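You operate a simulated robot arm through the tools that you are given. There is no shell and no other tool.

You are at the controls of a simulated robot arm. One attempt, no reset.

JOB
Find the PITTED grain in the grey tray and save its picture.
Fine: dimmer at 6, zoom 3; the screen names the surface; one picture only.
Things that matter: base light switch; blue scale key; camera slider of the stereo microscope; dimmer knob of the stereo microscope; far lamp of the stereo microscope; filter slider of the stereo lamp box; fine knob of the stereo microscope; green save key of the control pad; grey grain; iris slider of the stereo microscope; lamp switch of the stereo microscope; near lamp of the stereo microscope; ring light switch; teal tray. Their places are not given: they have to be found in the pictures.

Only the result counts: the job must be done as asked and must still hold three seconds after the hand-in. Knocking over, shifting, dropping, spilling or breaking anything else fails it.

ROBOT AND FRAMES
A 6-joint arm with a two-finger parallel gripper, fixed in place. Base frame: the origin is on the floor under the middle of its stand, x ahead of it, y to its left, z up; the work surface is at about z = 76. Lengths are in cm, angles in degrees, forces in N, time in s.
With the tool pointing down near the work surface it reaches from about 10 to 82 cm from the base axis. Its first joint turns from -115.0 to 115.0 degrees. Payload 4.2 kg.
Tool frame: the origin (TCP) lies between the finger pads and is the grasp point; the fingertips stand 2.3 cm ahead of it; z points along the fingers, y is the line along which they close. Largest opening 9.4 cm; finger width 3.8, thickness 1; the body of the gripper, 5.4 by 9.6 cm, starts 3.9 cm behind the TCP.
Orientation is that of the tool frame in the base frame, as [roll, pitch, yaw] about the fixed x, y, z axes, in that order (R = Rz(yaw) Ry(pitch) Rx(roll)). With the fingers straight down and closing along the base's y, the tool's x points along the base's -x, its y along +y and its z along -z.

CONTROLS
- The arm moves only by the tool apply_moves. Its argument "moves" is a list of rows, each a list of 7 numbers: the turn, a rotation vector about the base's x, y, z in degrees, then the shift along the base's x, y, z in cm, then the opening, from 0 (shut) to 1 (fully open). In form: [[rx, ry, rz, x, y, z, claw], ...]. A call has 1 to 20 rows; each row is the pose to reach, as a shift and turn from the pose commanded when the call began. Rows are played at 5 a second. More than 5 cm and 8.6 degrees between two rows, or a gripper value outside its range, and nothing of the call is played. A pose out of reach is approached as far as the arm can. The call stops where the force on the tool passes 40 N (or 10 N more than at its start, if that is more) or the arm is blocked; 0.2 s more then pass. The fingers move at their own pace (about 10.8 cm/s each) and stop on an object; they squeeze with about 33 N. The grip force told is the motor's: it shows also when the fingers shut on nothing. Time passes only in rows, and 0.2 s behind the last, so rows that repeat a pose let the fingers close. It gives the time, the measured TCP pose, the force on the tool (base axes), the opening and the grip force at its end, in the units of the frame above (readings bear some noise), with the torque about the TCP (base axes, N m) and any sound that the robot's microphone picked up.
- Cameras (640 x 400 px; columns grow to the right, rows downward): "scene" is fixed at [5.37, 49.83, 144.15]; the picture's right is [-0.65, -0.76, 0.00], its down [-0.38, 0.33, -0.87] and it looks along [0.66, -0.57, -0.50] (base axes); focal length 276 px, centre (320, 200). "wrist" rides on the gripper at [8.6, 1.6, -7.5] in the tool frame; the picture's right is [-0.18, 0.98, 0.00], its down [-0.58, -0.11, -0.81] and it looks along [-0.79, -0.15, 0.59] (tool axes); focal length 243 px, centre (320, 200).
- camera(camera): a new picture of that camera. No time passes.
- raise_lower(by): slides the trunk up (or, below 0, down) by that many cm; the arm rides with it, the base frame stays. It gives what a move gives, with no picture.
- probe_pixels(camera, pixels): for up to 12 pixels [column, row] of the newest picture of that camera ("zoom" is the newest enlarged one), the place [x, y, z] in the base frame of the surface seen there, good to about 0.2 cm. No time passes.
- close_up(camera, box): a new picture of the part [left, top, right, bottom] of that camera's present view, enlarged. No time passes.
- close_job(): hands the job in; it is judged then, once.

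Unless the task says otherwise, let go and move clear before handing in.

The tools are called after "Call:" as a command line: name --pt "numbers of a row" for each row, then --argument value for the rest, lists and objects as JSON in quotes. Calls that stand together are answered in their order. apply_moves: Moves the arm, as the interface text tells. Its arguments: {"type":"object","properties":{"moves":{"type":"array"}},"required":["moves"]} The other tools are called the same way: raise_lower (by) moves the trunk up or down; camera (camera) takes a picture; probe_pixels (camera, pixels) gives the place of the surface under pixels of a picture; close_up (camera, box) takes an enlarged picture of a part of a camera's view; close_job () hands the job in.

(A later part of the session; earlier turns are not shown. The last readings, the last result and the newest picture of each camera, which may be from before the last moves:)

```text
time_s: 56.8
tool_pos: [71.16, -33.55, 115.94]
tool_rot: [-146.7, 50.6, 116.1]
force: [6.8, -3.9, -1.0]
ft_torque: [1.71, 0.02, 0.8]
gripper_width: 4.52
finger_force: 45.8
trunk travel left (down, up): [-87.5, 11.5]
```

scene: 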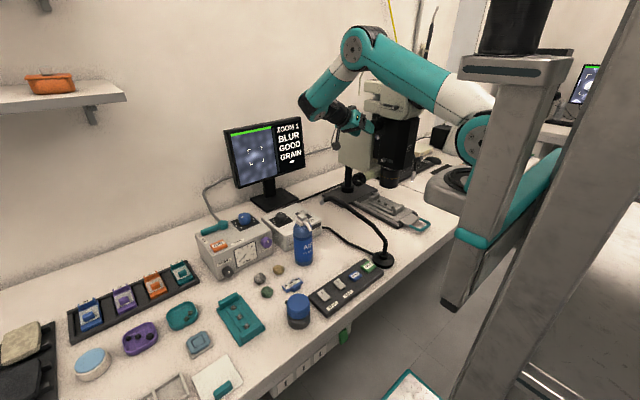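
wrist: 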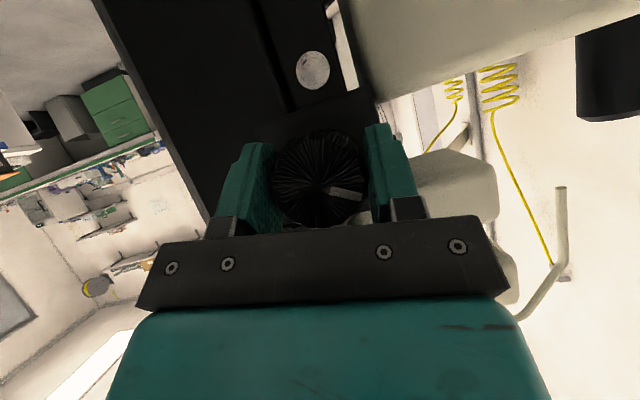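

Call:
apply_moves --pt "0 -6 0 0.05 0 0 0.3" --pt "0 -12 0 0.05 0 0 0.3" --pt "0 -18 0 0.05 0 0 0.3" --pt "0 -24 0 0.05 0 0 0.3" --pt "0 -30 0 0.05 0 0 0.3" --pt "0 -30 0 0.05 0 0 0.3"

Call:
close_up --camera "scene" --box '[215, 110, 311, 170]'

```text
time_s: 58.2
tool_pos: [71.1, -33.53, 116.02]
tool_rot: [163.5, 54.0, 75.7]
force: [-2.3, 7.5, -0.1]
ft_torque: [-0.73, 0.01, 1.51]
gripper_width: 4.5
finger_force: 44.3
trunk travel left (down, up): [-87.5, 11.5]
```

```text
6.67 times, centred on (263, 140) of scene
```

zoom: 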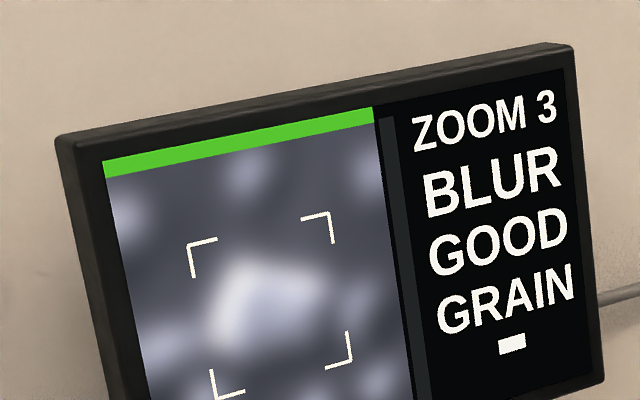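

The screen reads ZOOM 3 with low forces. I'll open, back off along +y and check the pointer against the 3 tick.

Call:
apply_moves --pt "0 0 0 0 0.1 0 0.3" --pt "0 0 0 0 0.1 0 0.64" --pt "0 0 0 0 0.1 0 0.64" --pt "0 0 0 0 2 0 0.64" --pt "0 0 0 0 4 0 0.64" --pt "0 0 0 0 7 0.5 0.64" --pt "0 5 0 0 9 3 0.64" --pt "0 10 0 0.3 10.3 6.5 0.64" --pt "0 10 0 0.3 10.3 6.5 0.64"

Call:
camera --camera "wrist"

Call:
close_up --camera "wrist" --box '[270, 10, 370, 110]'

Call:
close_up --camera "scene" --box '[215, 110, 311, 170]'

Call:
close_up --camera "scene" --box '[365, 105, 413, 153]'

```text
time_s: 60.2
tool_pos: [71.5, -23.17, 122.51]
tool_rot: [-179.2, 55.3, 89.8]
force: [-0.5, 0.4, 0.6]
ft_torque: [0.04, 0.0, -0.01]
gripper_width: 6.02
finger_force: 0.2
trunk travel left (down, up): [-87.5, 11.5]
```

```text
taken
```

wrist: 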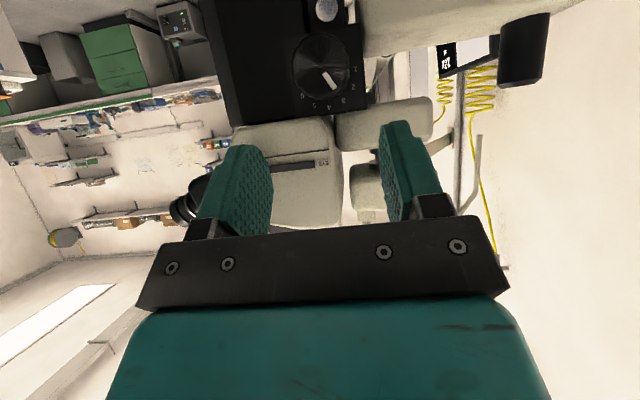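

```text
4.00 times, centred on (320, 60) of wrist
```

zoom: 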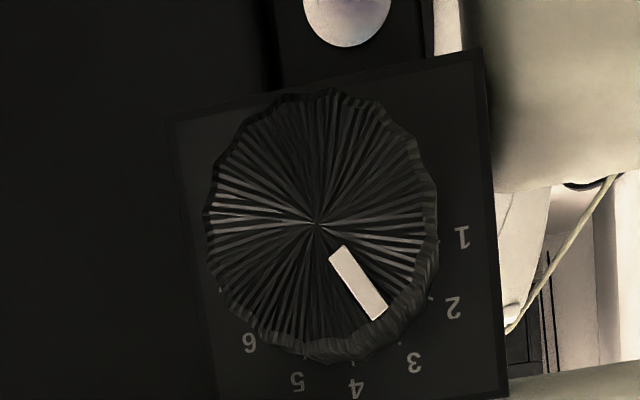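

```text
6.67 times, centred on (263, 140) of scene
```

zoom: 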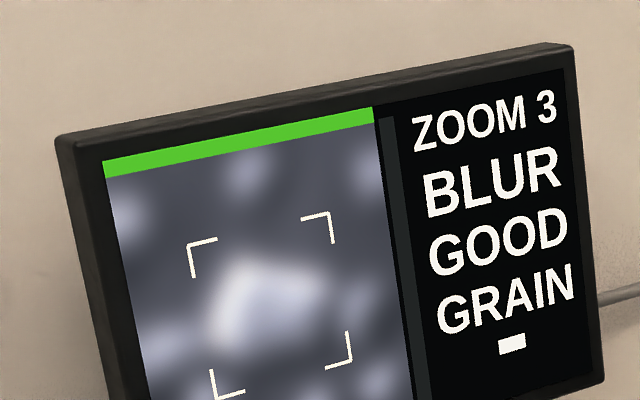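

```text
8.33 times, centred on (389, 129) of scene
```

zoom: 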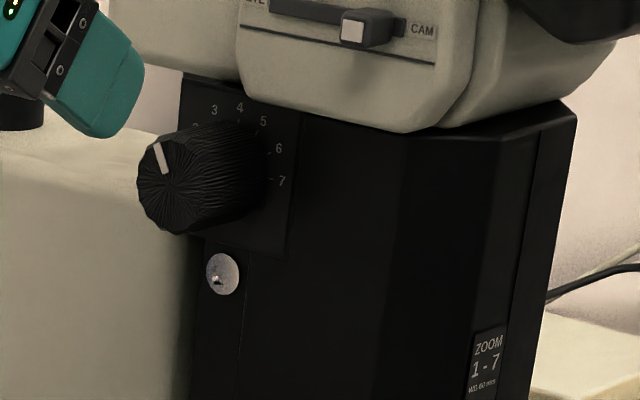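

Zoom is set at 3. The head seems a touch lower in this view than before, so I'll compare the microscope with the earlier close-ups.

Call:
close_up --camera "scene" --box '[340, 110, 436, 190]'

Call:
close_up --camera "scene" --box '[350, 185, 446, 245]'

Call:
close_up --camera "scene" --box '[310, 70, 470, 240]'

```text
5.00 times, centred on (388, 150) of scene
```

zoom: 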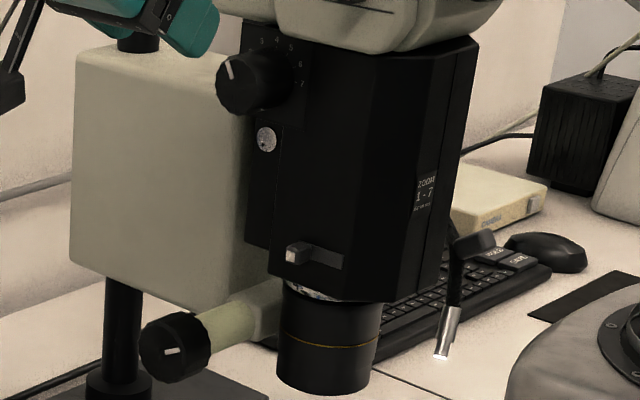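

```text
6.67 times, centred on (398, 215) of scene
```

zoom: 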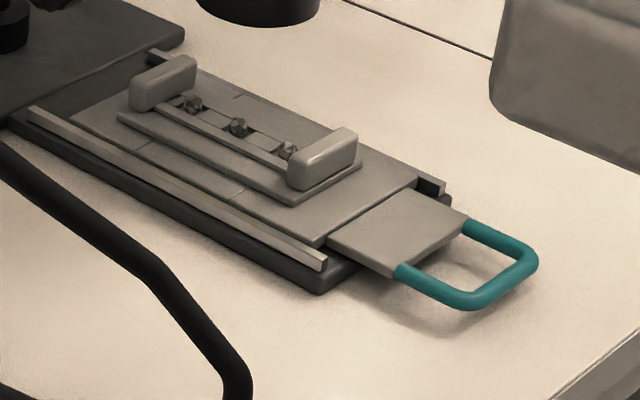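

```text
2.35 times, centred on (390, 155) of scene
```

zoom: 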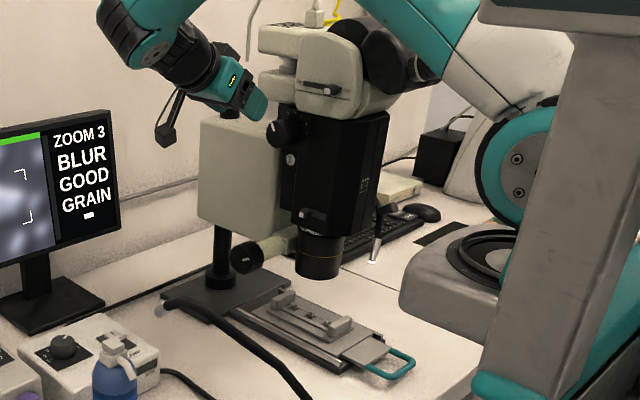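

Only the optics body sits ~0.2 cm lower relative to the carriage (the focus slide); everything else is unchanged, and focus will be set with the fine knob anyway. I'll lower the tool towards the fine knob's level and look, keeping clear of the gooseneck.

Call:
apply_moves --pt "0 0 0 0 1 -3 0.64" --pt "0 0 0 0 2 -6 0.64" --pt "0 0 0 0 3 -9 0.64" --pt "0 0 0 0 3 -12 0.64" --pt "0 0 0 0 3 -12 0.64"

Call:
camera --camera "wrist"

Call:
camera --camera "scene"

```text
time_s: 61.4
tool_pos: [71.47, -20.27, 110.57]
tool_rot: [-179.4, 55.4, 89.7]
force: [-0.6, -0.5, 0.5]
ft_torque: [0.01, -0.02, -0.01]
gripper_width: 6.02
finger_force: 0.0
trunk travel left (down, up): [-87.5, 11.5]
```

```text
taken
```

wrist: 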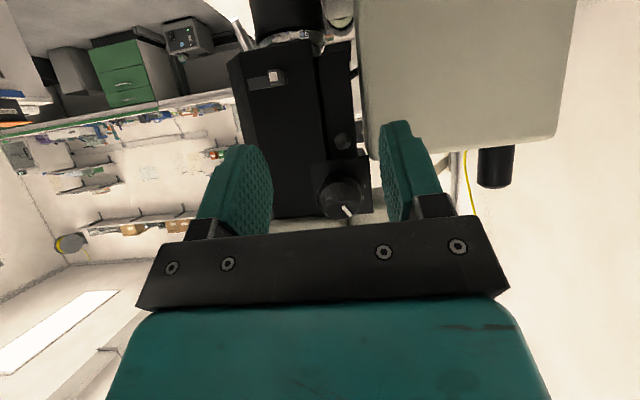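

```text
taken
```

scene: 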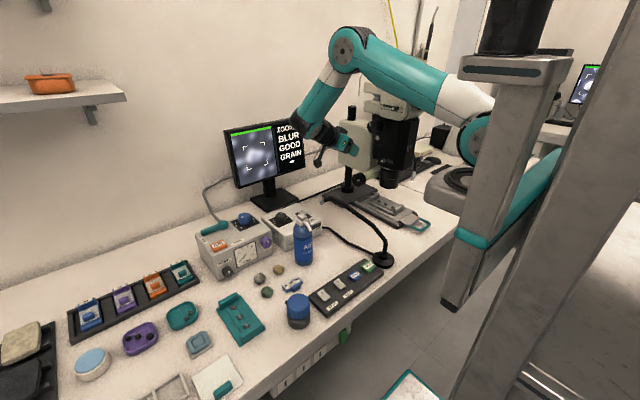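

Still clear. I'll check the wrist's lowest points against the gooseneck before going lower.

Call:
probe_pixels --camera "scene" --pixels '[[300, 130], [308, 142], [320, 145], [318, 162], [345, 148], [355, 148], [315, 100], [332, 140]]'

Call:
close_up --camera "scene" --box '[280, 90, 400, 220]'

```text
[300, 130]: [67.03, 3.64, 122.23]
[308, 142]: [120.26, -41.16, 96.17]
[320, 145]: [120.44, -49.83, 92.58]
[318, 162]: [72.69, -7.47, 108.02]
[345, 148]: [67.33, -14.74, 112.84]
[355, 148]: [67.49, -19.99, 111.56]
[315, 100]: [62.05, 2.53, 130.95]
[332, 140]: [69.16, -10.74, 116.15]
```

```text
3.08 times, centred on (340, 155) of scene
```

zoom: 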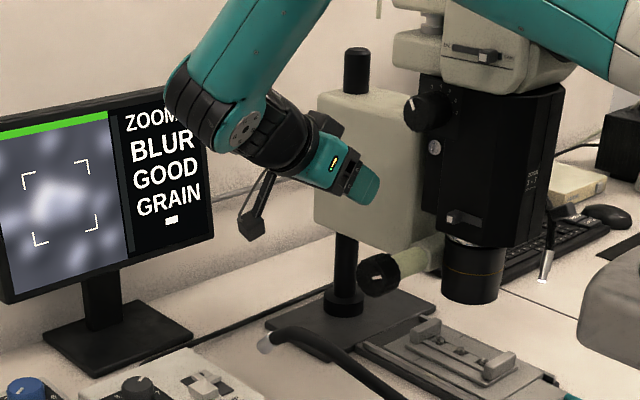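

The forearm's end would come near the gooseneck tip at low heights, so I'll use a steeper 45° tilt. I'll move to a mid height for a look at the fine knob.

Call:
apply_moves --pt "5 0 0 0 -1 -2 0.64" --pt "10 0 0 0 -2 -4 0.64" --pt "10 0 0 0 -3 -6.5 0.64" --pt "10 0 0 0 -3 -6.5 0.64"

Call:
camera --camera "wrist"

Call:
close_up --camera "scene" --box '[280, 90, 400, 220]'

```text
time_s: 62.4
tool_pos: [71.73, -23.27, 104.2]
tool_rot: [-179.2, 45.2, 89.9]
force: [0.7, -0.2, 0.1]
ft_torque: [0.02, -0.01, -0.01]
gripper_width: 6.03
finger_force: 0.1
trunk travel left (down, up): [-87.5, 11.5]
```

```text
taken
```

wrist: 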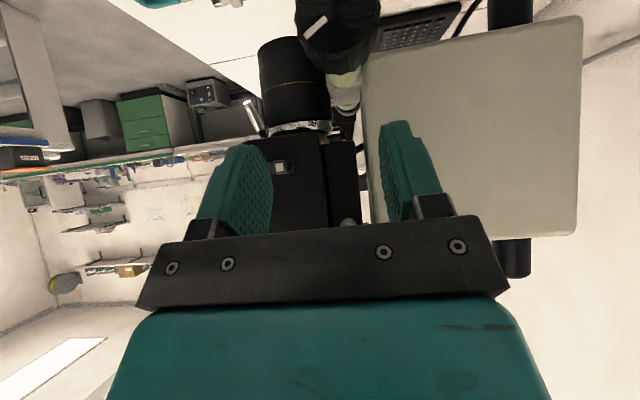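

```text
3.08 times, centred on (340, 155) of scene
```

zoom: 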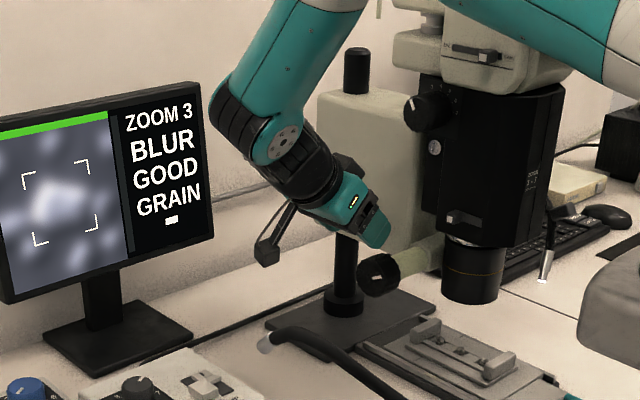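

Call:
close_up --camera "wrist" --box '[280, 0, 400, 120]'

Call:
probe_pixels --camera "wrist" --pixels '[[335, 30], [318, 27], [305, 25], [350, 15], [350, 40], [340, 60], [330, 65], [345, 90], [375, 20], [330, 8]]'

Call:
close_up --camera "scene" --box '[340, 160, 400, 200]'

```text
3.33 times, centred on (340, 60) of wrist
```

zoom: 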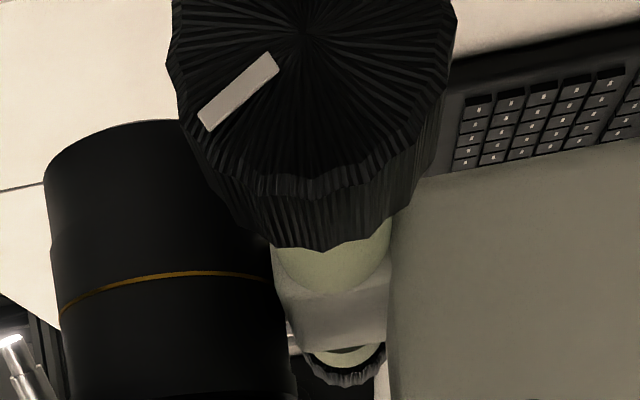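

```text
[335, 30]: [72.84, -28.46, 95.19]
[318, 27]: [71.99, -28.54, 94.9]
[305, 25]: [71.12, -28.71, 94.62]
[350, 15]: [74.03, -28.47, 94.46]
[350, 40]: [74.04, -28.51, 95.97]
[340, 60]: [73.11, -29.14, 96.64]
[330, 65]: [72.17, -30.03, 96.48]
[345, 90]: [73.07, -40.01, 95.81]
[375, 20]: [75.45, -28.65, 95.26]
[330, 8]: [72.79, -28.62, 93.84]
```

```text
10.00 times, centred on (370, 180) of scene
```

zoom: 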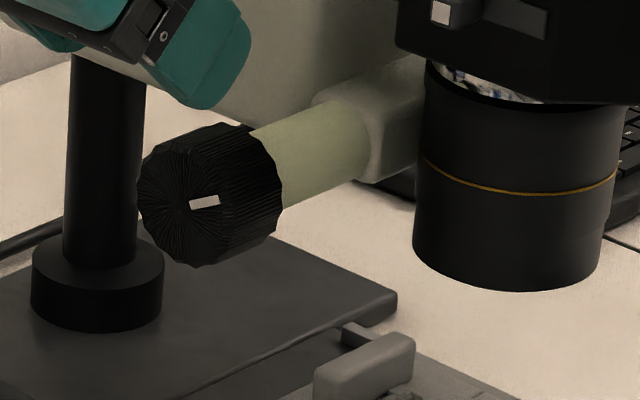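

The fine knob's axis is at x≈72.95, z≈94.0, face y≈-28.5, radius ≈2.55, no numbers on it. I'll descend to a standoff in front of it with a wider opening.

Call:
apply_moves --pt "0 0 0 0.4 -0.4 -3 0.74" --pt "0 0 0 0.8 -0.8 -6 0.74" --pt "0 0 0 1.2 -1.2 -8.5 0.74" --pt "0 0 0 1.2 -1.2 -10.2 0.74" --pt "0 0 0 1.2 -1.2 -10.2 0.74"

Call:
camera --camera "wrist"

Call:
close_up --camera "scene" --box '[280, 90, 400, 220]'

```text
time_s: 63.6
tool_pos: [72.87, -24.23, 93.79]
tool_rot: [-179.2, 45.3, 89.9]
force: [-0.1, -0.4, -0.5]
ft_torque: [-0.02, 0.03, -0.01]
gripper_width: 6.94
finger_force: 0.0
trunk travel left (down, up): [-87.5, 11.5]
```

```text
taken
```

wrist: 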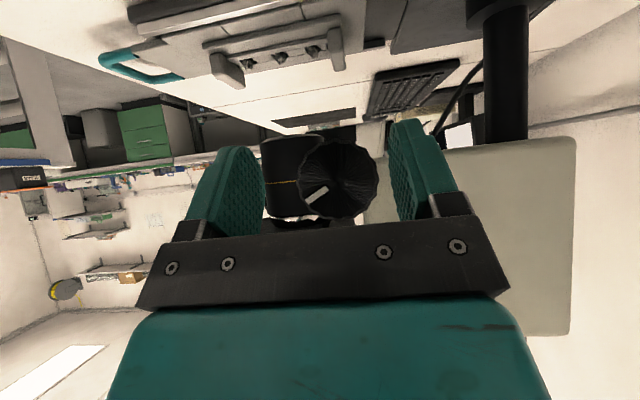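

```text
3.08 times, centred on (340, 155) of scene
```

zoom: 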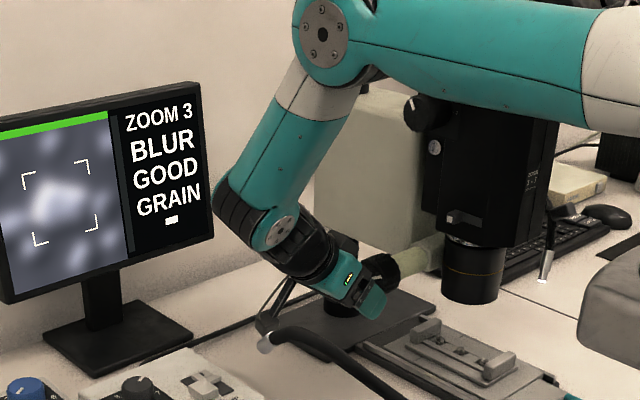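

Call:
close_up --camera "wrist" --box '[260, 110, 420, 240]'

Call:
probe_pixels --camera "wrist" --pixels '[[338, 178], [303, 178], [374, 178], [338, 148], [338, 212], [320, 178], [355, 178]]'

```text
3.08 times, centred on (340, 175) of wrist
```

zoom: 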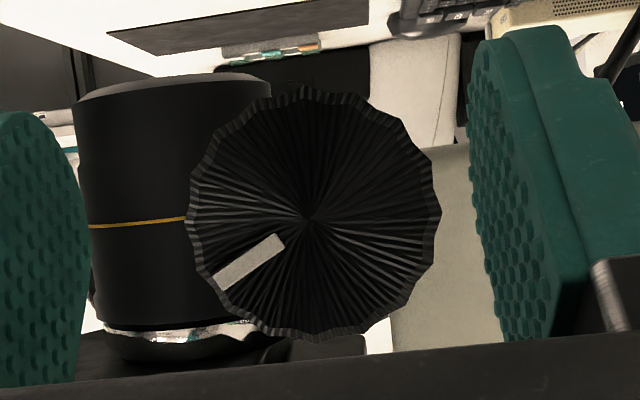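

```text
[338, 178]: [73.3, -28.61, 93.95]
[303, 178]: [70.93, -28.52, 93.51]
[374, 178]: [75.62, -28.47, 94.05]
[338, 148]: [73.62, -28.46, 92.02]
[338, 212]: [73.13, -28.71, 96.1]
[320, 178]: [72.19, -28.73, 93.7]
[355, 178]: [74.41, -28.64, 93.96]
```

The knob's centre is really at x≈73.3, z≈94.05. I'll correct and advance around it.

Call:
apply_moves --pt "0 0 0 0.42 0 0.25 0.76" --pt "0 0 0 0.42 -1.5 0.25 0.76" --pt "0 0 0 0.42 -3 0.25 0.76" --pt "0 0 0 0.42 -5 0.25 0.76" --pt "0 0 0 0.42 -5 0.25 0.76"

Call:
camera --camera "wrist"

```text
time_s: 64.8
tool_pos: [73.09, -29.49, 93.98]
tool_rot: [-179.2, 45.3, 89.8]
force: [-0.7, 0.0, 0.2]
ft_torque: [0.01, 0.0, 0.01]
gripper_width: 7.15
finger_force: 0.1
trunk travel left (down, up): [-87.5, 11.5]
```

```text
taken
```

wrist: 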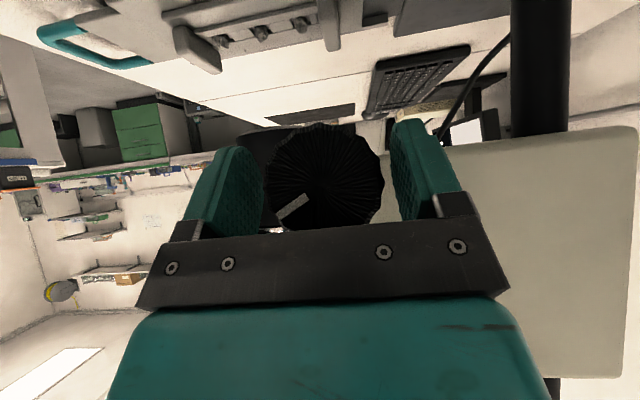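

The knob is between the fingers without contact. Closing and checking forces.

Call:
apply_moves --pt "0 0 0 0 0 0 0.4" --pt "0 0 0 0 0 0 0.4" --pt "0 0 0 0 0 0 0.4"

Call:
close_up --camera "scene" --box '[215, 110, 311, 170]'

```text
time_s: 65.6
tool_pos: [73.01, -29.5, 94.04]
tool_rot: [-179.4, 45.3, 89.8]
force: [16.2, -6.3, 2.4]
ft_torque: [0.54, 0.02, 1.42]
gripper_width: 5.37
finger_force: 44.9
trunk travel left (down, up): [-87.5, 11.5]
```

```text
6.67 times, centred on (263, 140) of scene
```

zoom: 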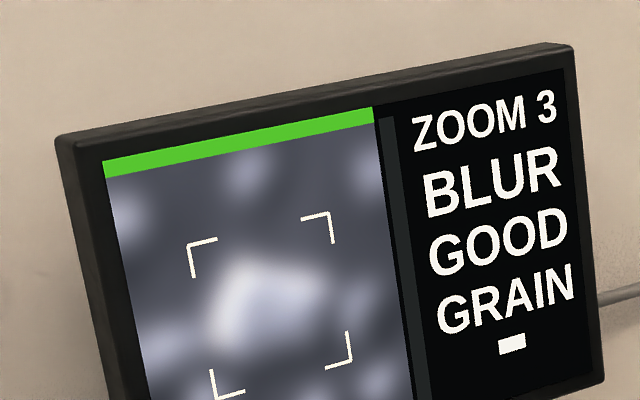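

The knob is held (width 5.37). I'll ease +0.2 in x and turn +20° about Y to see which way the focus goes.

Call:
apply_moves --pt "0 0 0 0.15 0 0 0.4" --pt "0 6 0 0.2 0 0 0.4" --pt "0 12 0 0.2 0 0 0.4" --pt "0 18 0 0.2 0 0 0.4" --pt "0 24 0 0.2 0 0 0.4" --pt "0 24 0 0.2 0 0 0.4"

Call:
close_up --camera "scene" --box '[215, 110, 311, 170]'

Call:
close_up --camera "wrist" --box '[240, 100, 420, 240]'

```text
time_s: 67.0
tool_pos: [73.17, -29.48, 94.06]
tool_rot: [-146.6, 40.6, 112.1]
force: [-3.1, -2.3, 1.9]
ft_torque: [-0.77, -0.01, 0.83]
gripper_width: 5.41
finger_force: 45.1
trunk travel left (down, up): [-87.5, 11.5]
```

```text
6.67 times, centred on (263, 140) of scene
```

zoom: 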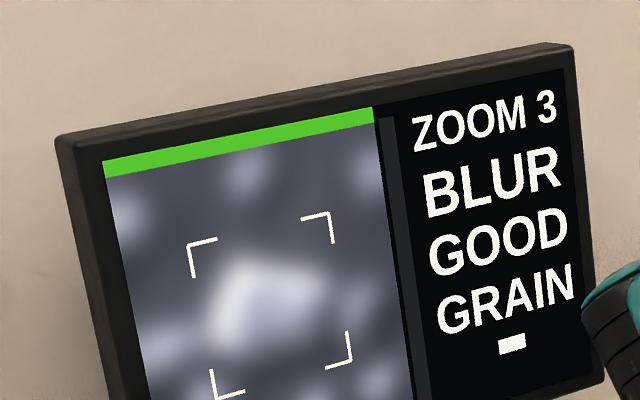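

```text
2.86 times, centred on (330, 170) of wrist
```

zoom: 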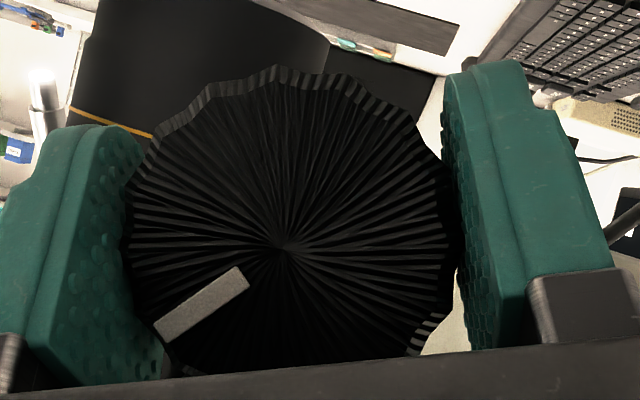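

The knob followed the grip but the picture hardly changed. I'll turn it the other way, from +24° to -26°, and compare.

Call:
apply_moves --pt "0 -7 0 0 0 0 0.4" --pt "0 -14 0 0 0 0 0.4" --pt "0 -21 0 0 0 0 0.4" --pt "0 -28 0 0 0 0 0.4" --pt "0 -35 0 0 0 0 0.4" --pt "0 -42 0 0 0 0 0.4" --pt "0 -50 0 0 0 0 0.4" --pt "0 -50 0 0 0 0 0.4"

Call:
close_up --camera "scene" --box '[215, 110, 311, 170]'

Call:
close_up --camera "scene" --box '[340, 110, 436, 190]'

```text
time_s: 68.8
tool_pos: [73.19, -29.53, 93.99]
tool_rot: [146.2, 39.5, 65.9]
force: [-13.6, 4.3, -6.9]
ft_torque: [0.74, -0.04, 1.46]
gripper_width: 5.39
finger_force: 45.4
trunk travel left (down, up): [-87.5, 11.5]
```

```text
6.67 times, centred on (263, 140) of scene
```

zoom: 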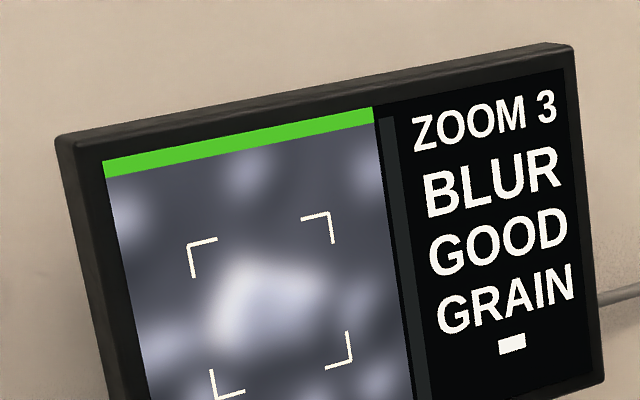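

```text
5.00 times, centred on (388, 150) of scene
```

zoom: 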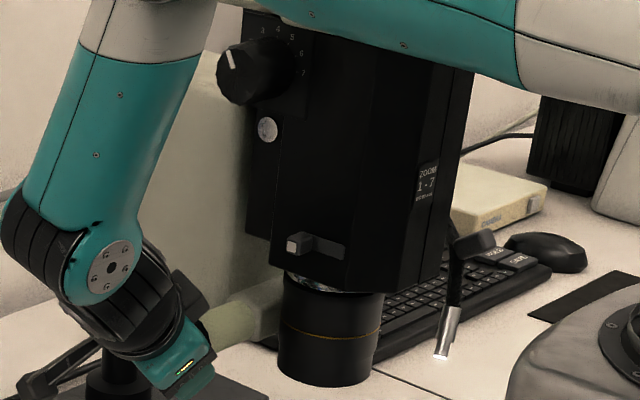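

Turning this way raises the optics slightly (silver bolt at row 130 instead of 140). I'll enlarge the live picture more to judge sharpness.

Call:
close_up --camera "scene" --box '[232, 130, 280, 180]'

```text
8.00 times, centred on (256, 155) of scene
```

zoom: 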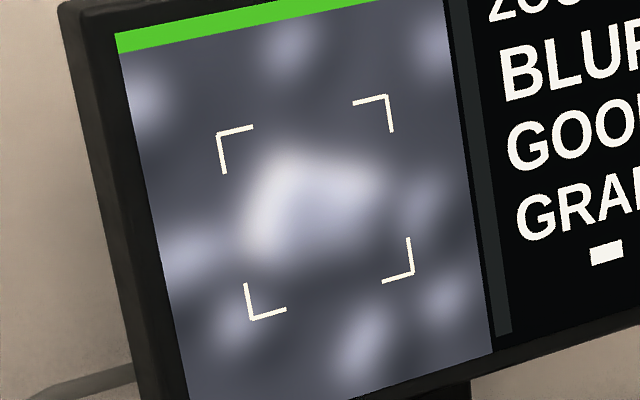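

I need a comparison: I'll turn back to +24° with the same grip and take the same enlarged view.

Call:
apply_moves --pt "0 7 0 -0.1 0 0 0.4" --pt "0 14 0 -0.1 0 0 0.4" --pt "0 21 0 -0.1 0 0 0.4" --pt "0 28 0 -0.1 0 0 0.4" --pt "0 35 0 -0.1 0 0 0.4" --pt "0 42 0 -0.1 0 0 0.4" --pt "0 50 0 -0.1 0 0 0.4" --pt "0 56 0 -0.1 0 0 0.4" --pt "0 56 0 -0.1 0 0 0.4"

Call:
close_up --camera "scene" --box '[232, 130, 280, 180]'

Call:
close_up --camera "scene" --box '[340, 110, 436, 190]'

```text
time_s: 70.6
tool_pos: [73.11, -29.42, 94.11]
tool_rot: [-143.9, 39.1, 115.3]
force: [27.8, -9.4, -26.3]
ft_torque: [0.12, -0.01, -0.48]
gripper_width: 5.38
finger_force: 44.7
out of reach, approached as far as the arm can: row 8
trunk travel left (down, up): [-87.5, 11.5]
stopped in row 8: the force on the tool passed its limit at 72 N (the readings are from after the stop); the commanded pose is now the measured one
```

```text
8.00 times, centred on (256, 155) of scene
```

zoom: 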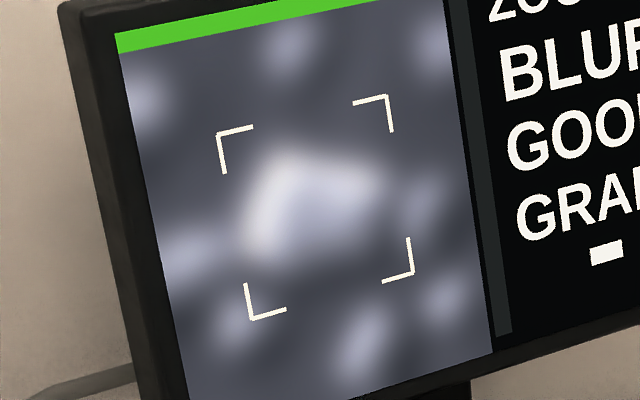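

```text
5.00 times, centred on (388, 150) of scene
```

zoom: 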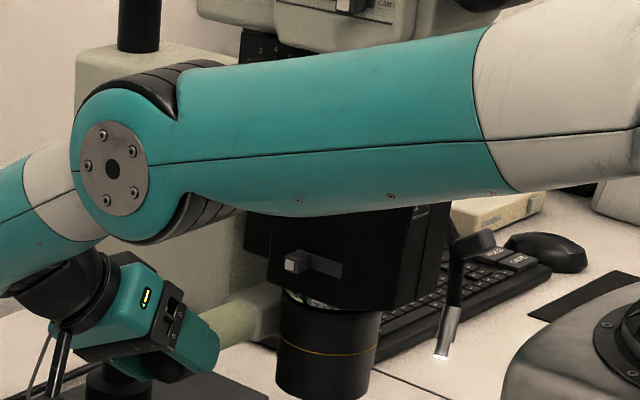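

The gripper reached its limit near +27°; the optics moved about 1.5 cm over 53°, yet the picture stays equally blurred. The body's label carries a working distance; I'll read it and measure the objective's height.

Call:
apply_moves --pt "0 -5 0 0 0 0 0.4" --pt "0 -10 0 0 0 0 0.4" --pt "0 -10 0 0 0 0 0.4"

Call:
close_up --camera "scene" --box '[415, 135, 439, 155]'

Call:
camera --camera "wrist"

Call:
camera --camera "scene"

```text
time_s: 70.9
tool_pos: [73.29, -29.44, 94.1]
tool_rot: [-146.5, 40.1, 113.9]
force: [19.3, -14.9, -17.4]
ft_torque: [0.84, 0.03, -1.25]
gripper_width: 5.39
finger_force: 44.9
trunk travel left (down, up): [-87.5, 11.5]
stopped in row 1: the force on the tool passed its limit at 51 N (the readings are from after the stop); the commanded pose is now the measured one
```

```text
16.00 times, centred on (427, 145) of scene
```

zoom: 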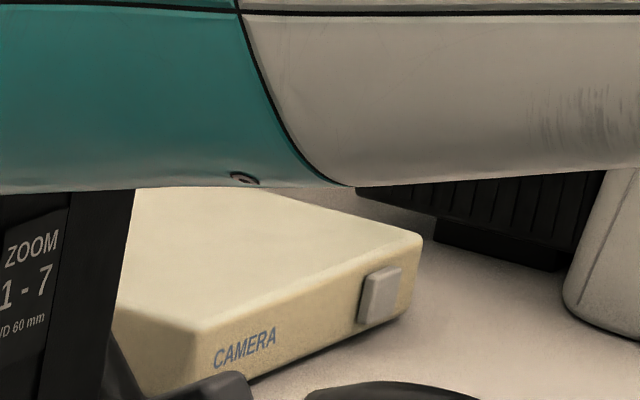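

```text
taken
```

wrist: 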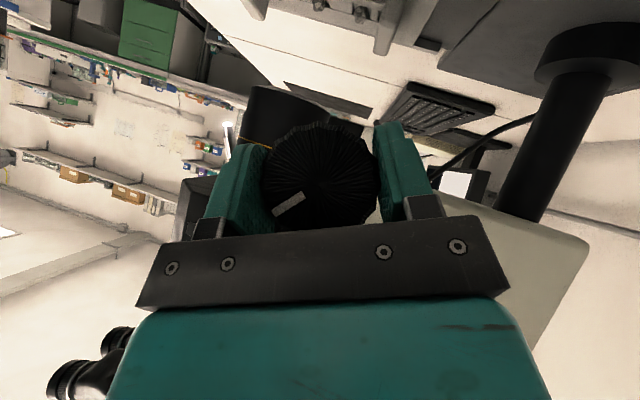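

```text
taken
```

scene: 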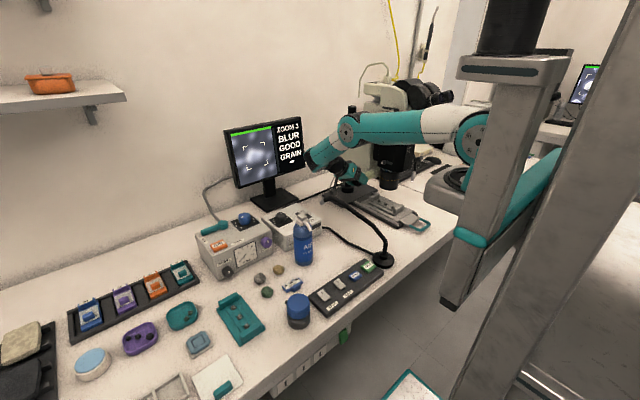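

The label says WD 60 mm, so the objective must come down until it is 6 cm above the grain (it was about 10 cm above). Turning +Y lowers it. The arm is at its reach limit in this pose, so I'll check clearances, then release.

Call:
probe_pixels --camera "scene" --pixels '[[347, 130], [370, 125], [400, 130], [320, 160], [335, 165], [345, 165], [388, 186], [380, 180], [396, 180], [430, 120], [400, 95], [330, 150]]'

Call:
close_up --camera "scene" --box '[290, 80, 450, 220]'

```text
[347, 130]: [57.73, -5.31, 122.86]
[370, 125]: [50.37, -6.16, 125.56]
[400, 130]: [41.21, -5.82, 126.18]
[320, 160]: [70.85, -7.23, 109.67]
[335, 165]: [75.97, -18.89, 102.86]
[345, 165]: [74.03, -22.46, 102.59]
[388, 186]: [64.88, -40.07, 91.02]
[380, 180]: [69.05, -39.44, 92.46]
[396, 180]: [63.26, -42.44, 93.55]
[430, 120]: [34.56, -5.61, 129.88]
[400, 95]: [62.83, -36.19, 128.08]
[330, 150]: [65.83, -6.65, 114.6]
```

```text
2.86 times, centred on (370, 150) of scene
```

zoom: 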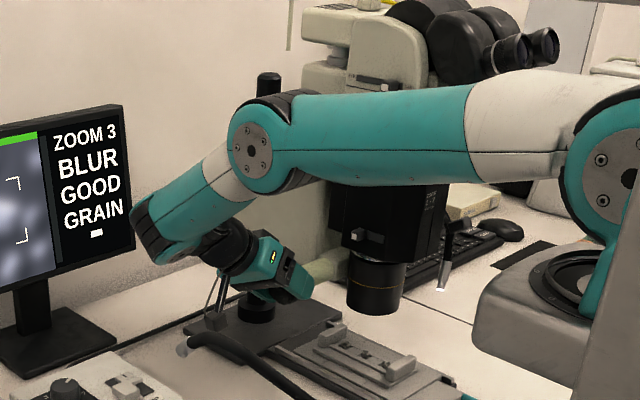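

The arm is clear of everything. I'll open the fingers here and look at the result.

Call:
apply_moves --pt "0 0 0 0 0 0 0.78" --pt "0 0 0 0 0 0 0.78" --pt "0 0 0 0 0 0 0.78"

Call:
close_up --camera "wrist" --box '[240, 100, 420, 240]'

Call:
close_up --camera "scene" --box '[360, 160, 420, 200]'

Call:
probe_pixels --camera "zoom" --pixels '[[300, 270], [300, 280], [300, 290], [250, 280], [350, 280], [310, 285], [200, 265], [220, 270]]'

```text
time_s: 71.7
tool_pos: [72.94, -29.34, 94.32]
tool_rot: [-146.3, 40.2, 113.8]
force: [0.2, 0.4, 0.6]
ft_torque: [0.04, 0.0, 0.0]
gripper_width: 7.33
finger_force: 0.1
trunk travel left (down, up): [-87.5, 11.5]
```

```text
2.86 times, centred on (330, 170) of wrist
```

zoom: 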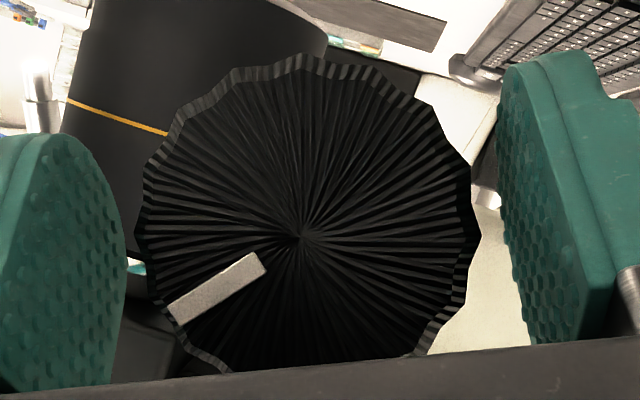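

```text
10.00 times, centred on (390, 180) of scene
```

zoom: 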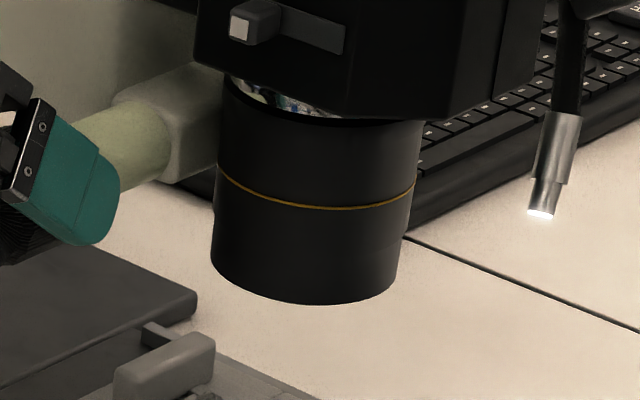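

```text
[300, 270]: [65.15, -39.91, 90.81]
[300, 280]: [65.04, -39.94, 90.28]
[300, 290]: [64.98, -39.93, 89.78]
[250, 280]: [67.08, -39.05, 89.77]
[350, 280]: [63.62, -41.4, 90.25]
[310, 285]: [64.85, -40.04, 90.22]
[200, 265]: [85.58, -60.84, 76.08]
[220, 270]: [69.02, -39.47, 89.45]
```

The objective's lower rim is now at z≈89.2, about 9 cm above the grains, so about 3 cm (≈105° of the knob) remains. I'll swing the open gripper back to -23° around the knob for another stroke.

Call:
apply_moves --pt "0 0 0 0.25 0 -0.2 0.78" --pt "0 -8 0 0.25 0 -0.2 0.78" --pt "0 -16 0 0.25 0 -0.2 0.78" --pt "0 -24 0 0.25 0 -0.2 0.78" --pt "0 -32 0 0.25 0 -0.2 0.78" --pt "0 -40 0 0.25 0 -0.2 0.78" --pt "0 -48 0 0.25 0 -0.2 0.78" --pt "0 -48 0 0.25 0 -0.2 0.78"

Call:
close_up --camera "wrist" --box '[240, 100, 420, 240]'

Call:
camera --camera "scene"

```text
time_s: 73.5
tool_pos: [73.23, -29.43, 94.04]
tool_rot: [148.7, 41.4, 68.5]
force: [0.7, 0.6, -0.3]
ft_torque: [0.03, 0.01, 0.02]
gripper_width: 7.31
finger_force: 0.0
trunk travel left (down, up): [-87.5, 11.5]
```

```text
2.86 times, centred on (330, 170) of wrist
```

zoom: 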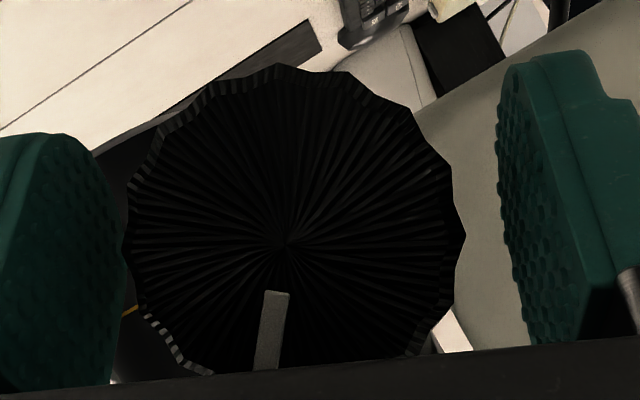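

```text
taken
```

scene: 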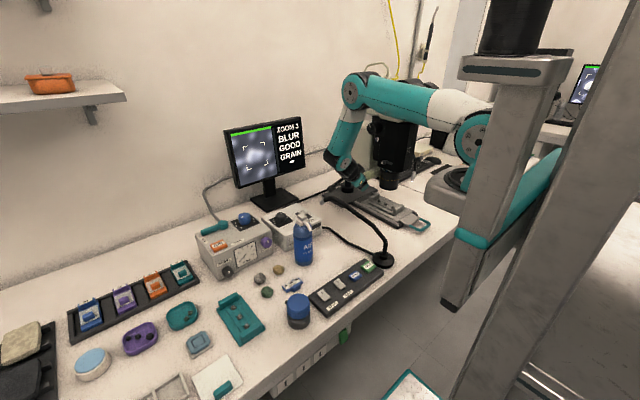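

The knob is centred. Closing and turning +42° (α from -23° to +19°).

Call:
apply_moves --pt "0 0 0 0 0 0 0.4" --pt "0 0 0 0 0 0 0.4" --pt "0 0 0 0 0 0 0.4"

```text
time_s: 74.3
tool_pos: [73.19, -29.35, 94.04]
tool_rot: [148.8, 41.4, 68.6]
force: [-0.9, 0.0, 1.3]
ft_torque: [0.39, 0.0, -0.66]
gripper_width: 5.3
finger_force: 45.1
trunk travel left (down, up): [-87.5, 11.5]
```

Call:
apply_moves --pt "0 6 0 0 0 0 0.4" --pt "0 12 0 0 0 0 0.4" --pt "0 18 0 0 0 0 0.4" --pt "0 24 0 0 0 0 0.4" --pt "0 30 0 0 0 0 0.4" --pt "0 36 0 0 0 0 0.4" --pt "0 41 0 0 0 0 0.4" --pt "0 41 0 0 0 0 0.4"

Call:
close_up --camera "scene" --box '[215, 110, 311, 170]'

Call:
close_up --camera "scene" --box '[360, 160, 420, 200]'

```text
time_s: 76.1
tool_pos: [73.13, -29.36, 94.1]
tool_rot: [-154.9, 42.7, 108.1]
force: [-2.9, 7.3, -10.6]
ft_torque: [-0.67, -0.01, -1.88]
gripper_width: 5.35
finger_force: 45.1
trunk travel left (down, up): [-87.5, 11.5]
```

```text
6.67 times, centred on (263, 140) of scene
```

zoom: 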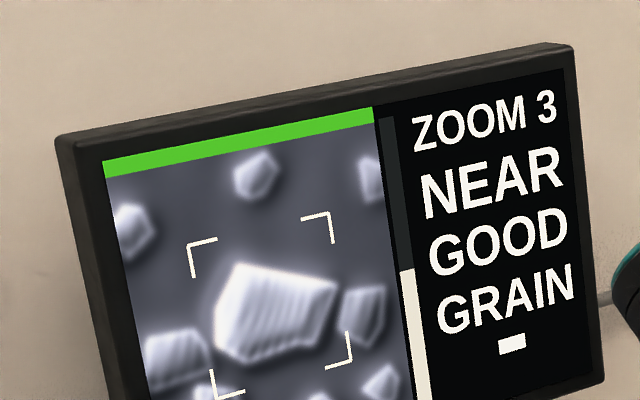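

```text
10.00 times, centred on (390, 180) of scene
```

zoom: 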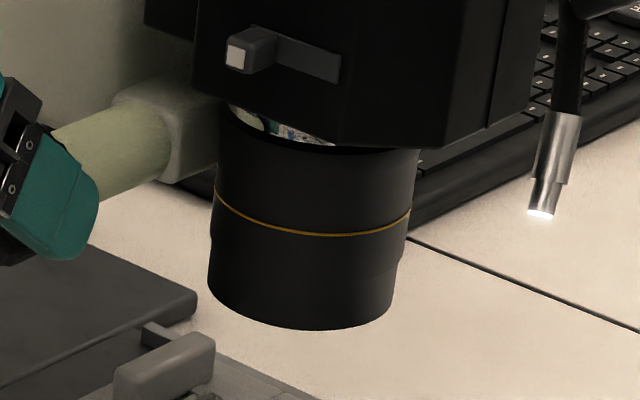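

Now the screen says NEAR, the focus bar is over half full and the grain shows ridges. I'll look at the whole screen, then turn in small steps.

Call:
close_up --camera "scene" --box '[215, 110, 311, 195]'

Call:
apply_moves --pt "0 2 0 0 0 0 0.4" --pt "0 4 0 0 0 0 0.4" --pt "0 4 0 0 0 0 0.4"

Call:
close_up --camera "scene" --box '[215, 110, 311, 195]'

```text
4.71 times, centred on (263, 152) of scene
```

zoom: 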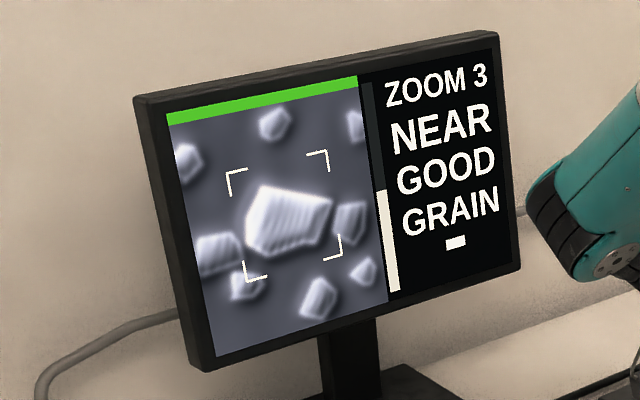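

```text
time_s: 76.9
tool_pos: [73.18, -29.5, 94.08]
tool_rot: [-149.8, 41.4, 111.5]
force: [-10.9, 3.7, -8.8]
ft_torque: [-0.2, -0.01, -0.69]
gripper_width: 5.31
finger_force: 45.1
trunk travel left (down, up): [-87.5, 11.5]
```

```text
4.71 times, centred on (263, 152) of scene
```

zoom: 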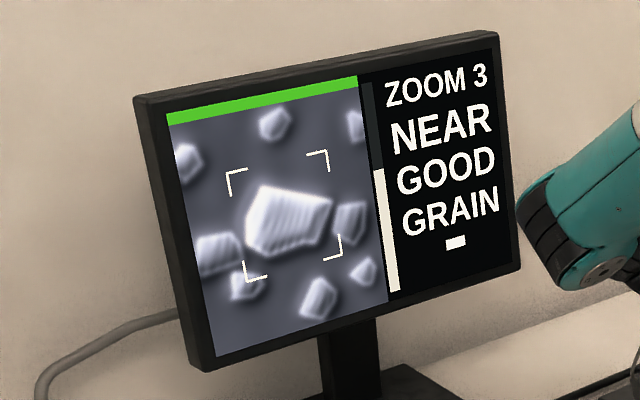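

The bar rose from about 49 % to 59 % with 4°, so roughly 17° more are needed. I'll relax the force, release, swing back and regrip.

Call:
apply_moves --pt "0 0 0 -0.12 0.05 -0.1 0.4" --pt "0 0 0 -0.12 0.05 -0.1 0.78" --pt "0 0 0 -0.12 0.05 -0.1 0.78" --pt "0 -8 0 0 0 0 0.78" --pt "0 -16 0 0 0 0 0.78" --pt "0 -24 0 0 0 0 0.78" --pt "0 -32 0 0 0 0 0.78" --pt "0 -32 0 0 0 0 0.78"

Call:
close_up --camera "scene" --box '[215, 110, 311, 195]'

Call:
close_up --camera "wrist" --box '[240, 100, 420, 240]'

```text
time_s: 78.7
tool_pos: [73.37, -29.26, 94.07]
tool_rot: [165.8, 44.9, 80.3]
force: [0.6, 0.0, -0.2]
ft_torque: [0.0, 0.0, -0.02]
gripper_width: 7.33
finger_force: 0.0
trunk travel left (down, up): [-87.5, 11.5]
```

```text
4.71 times, centred on (263, 152) of scene
```

zoom: 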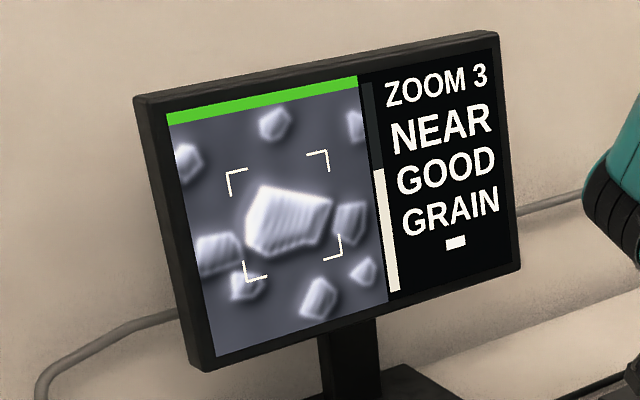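

```text
2.86 times, centred on (330, 170) of wrist
```

zoom: 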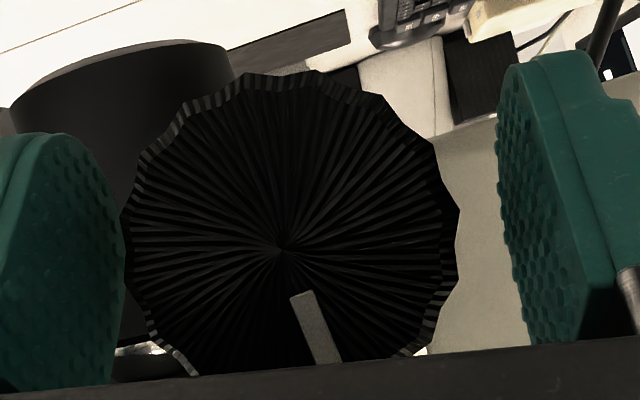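

The setting held on release (bar the same). Gripping again and turning +13°.

Call:
apply_moves --pt "0 0 0 -0.05 0 0 0.4" --pt "0 0 0 -0.05 0 0 0.4" --pt "0 0 0 -0.05 0 0 0.4" --pt "0 4 0 -0.05 0 0 0.4" --pt "0 8 0 -0.05 0 0 0.4" --pt "0 13 0 -0.05 0 0 0.4" --pt "0 13 0 -0.05 0 0 0.4"

Call:
close_up --camera "scene" --box '[215, 110, 311, 195]'

```text
time_s: 80.3
tool_pos: [73.23, -29.34, 93.96]
tool_rot: [-175.5, 45.7, 93.7]
force: [0.2, 8.8, -2.9]
ft_torque: [0.0, -0.03, -1.65]
gripper_width: 5.36
finger_force: 45.4
trunk travel left (down, up): [-87.5, 11.5]
```

```text
4.71 times, centred on (263, 152) of scene
```

zoom: 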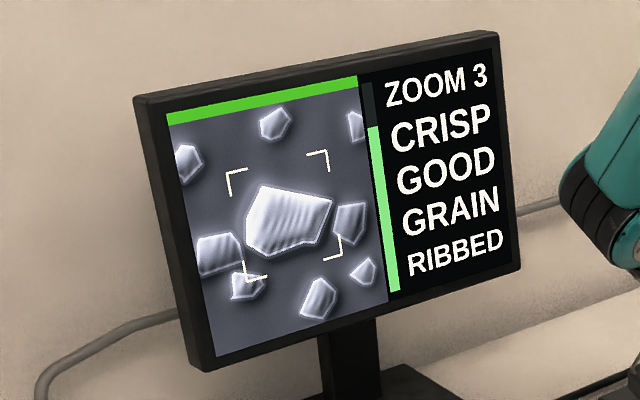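

CRISP now, and the middle grain is named RIBBED, not PITTED. I'll turn a few degrees more to bring the focus nearer its peak.

Call:
apply_moves --pt "0 2 0 0 0 0 0.4" --pt "0 5 0 0 0 0 0.4" --pt "0 5 0 0 0 0 0.4"

Call:
close_up --camera "scene" --box '[215, 110, 311, 195]'

```text
time_s: 81.1
tool_pos: [73.1, -29.35, 93.89]
tool_rot: [-168.4, 45.1, 98.8]
force: [-5.6, 9.9, 2.1]
ft_torque: [0.02, -0.02, -0.45]
gripper_width: 5.36
finger_force: 44.7
trunk travel left (down, up): [-87.5, 11.5]
```

```text
4.71 times, centred on (263, 152) of scene
```

zoom: 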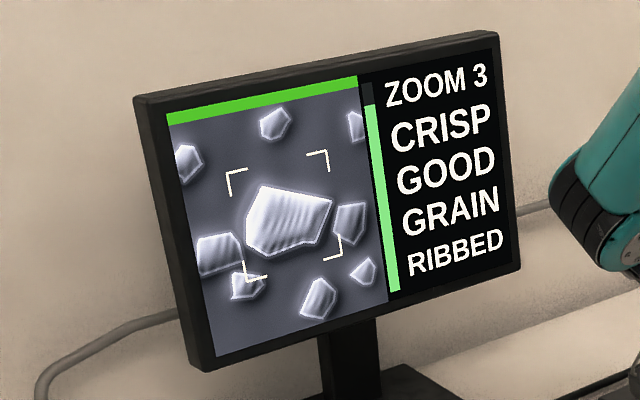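

Call:
apply_moves --pt "0 2 0 0 0 0 0.4" --pt "0 4 0 0 0 0 0.4" --pt "0 4 0 0 0 0 0.4"

Call:
close_up --camera "scene" --box '[215, 110, 311, 195]'

```text
time_s: 81.9
tool_pos: [73.2, -29.32, 94.05]
tool_rot: [-162.8, 44.3, 102.6]
force: [-4.0, 8.2, -5.6]
ft_torque: [-1.05, 0.0, -0.79]
gripper_width: 5.36
finger_force: 45.3
trunk travel left (down, up): [-87.5, 11.5]
```

```text
4.71 times, centred on (263, 152) of scene
```

zoom: 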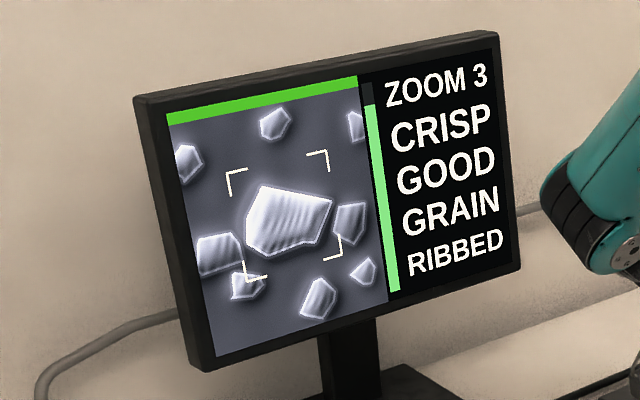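

The bar is the same as before the last 4°, so the peak lies between. I'll go back 2°.

Call:
apply_moves --pt "0 -1 0 0 0 0 0.4" --pt "0 -2 0 0 0 0 0.4" --pt "0 -2 0 0 0 0 0.4"

Call:
close_up --camera "scene" --box '[215, 110, 311, 195]'

```text
time_s: 82.7
tool_pos: [73.13, -29.3, 93.96]
tool_rot: [-165.8, 44.7, 100.6]
force: [-1.1, 7.0, -3.7]
ft_torque: [-0.28, 0.01, -1.16]
gripper_width: 5.35
finger_force: 45.1
trunk travel left (down, up): [-87.5, 11.5]
```

```text
4.71 times, centred on (263, 152) of scene
```

zoom: 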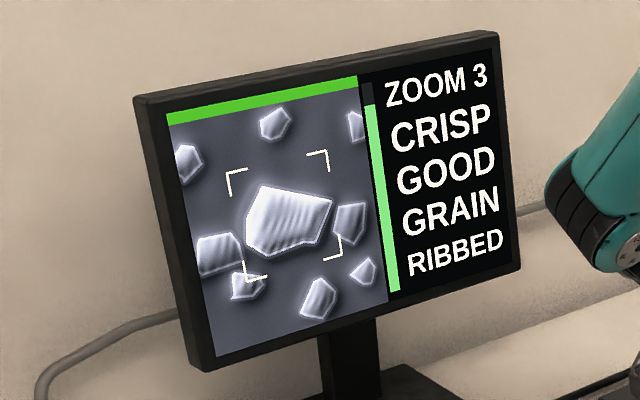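

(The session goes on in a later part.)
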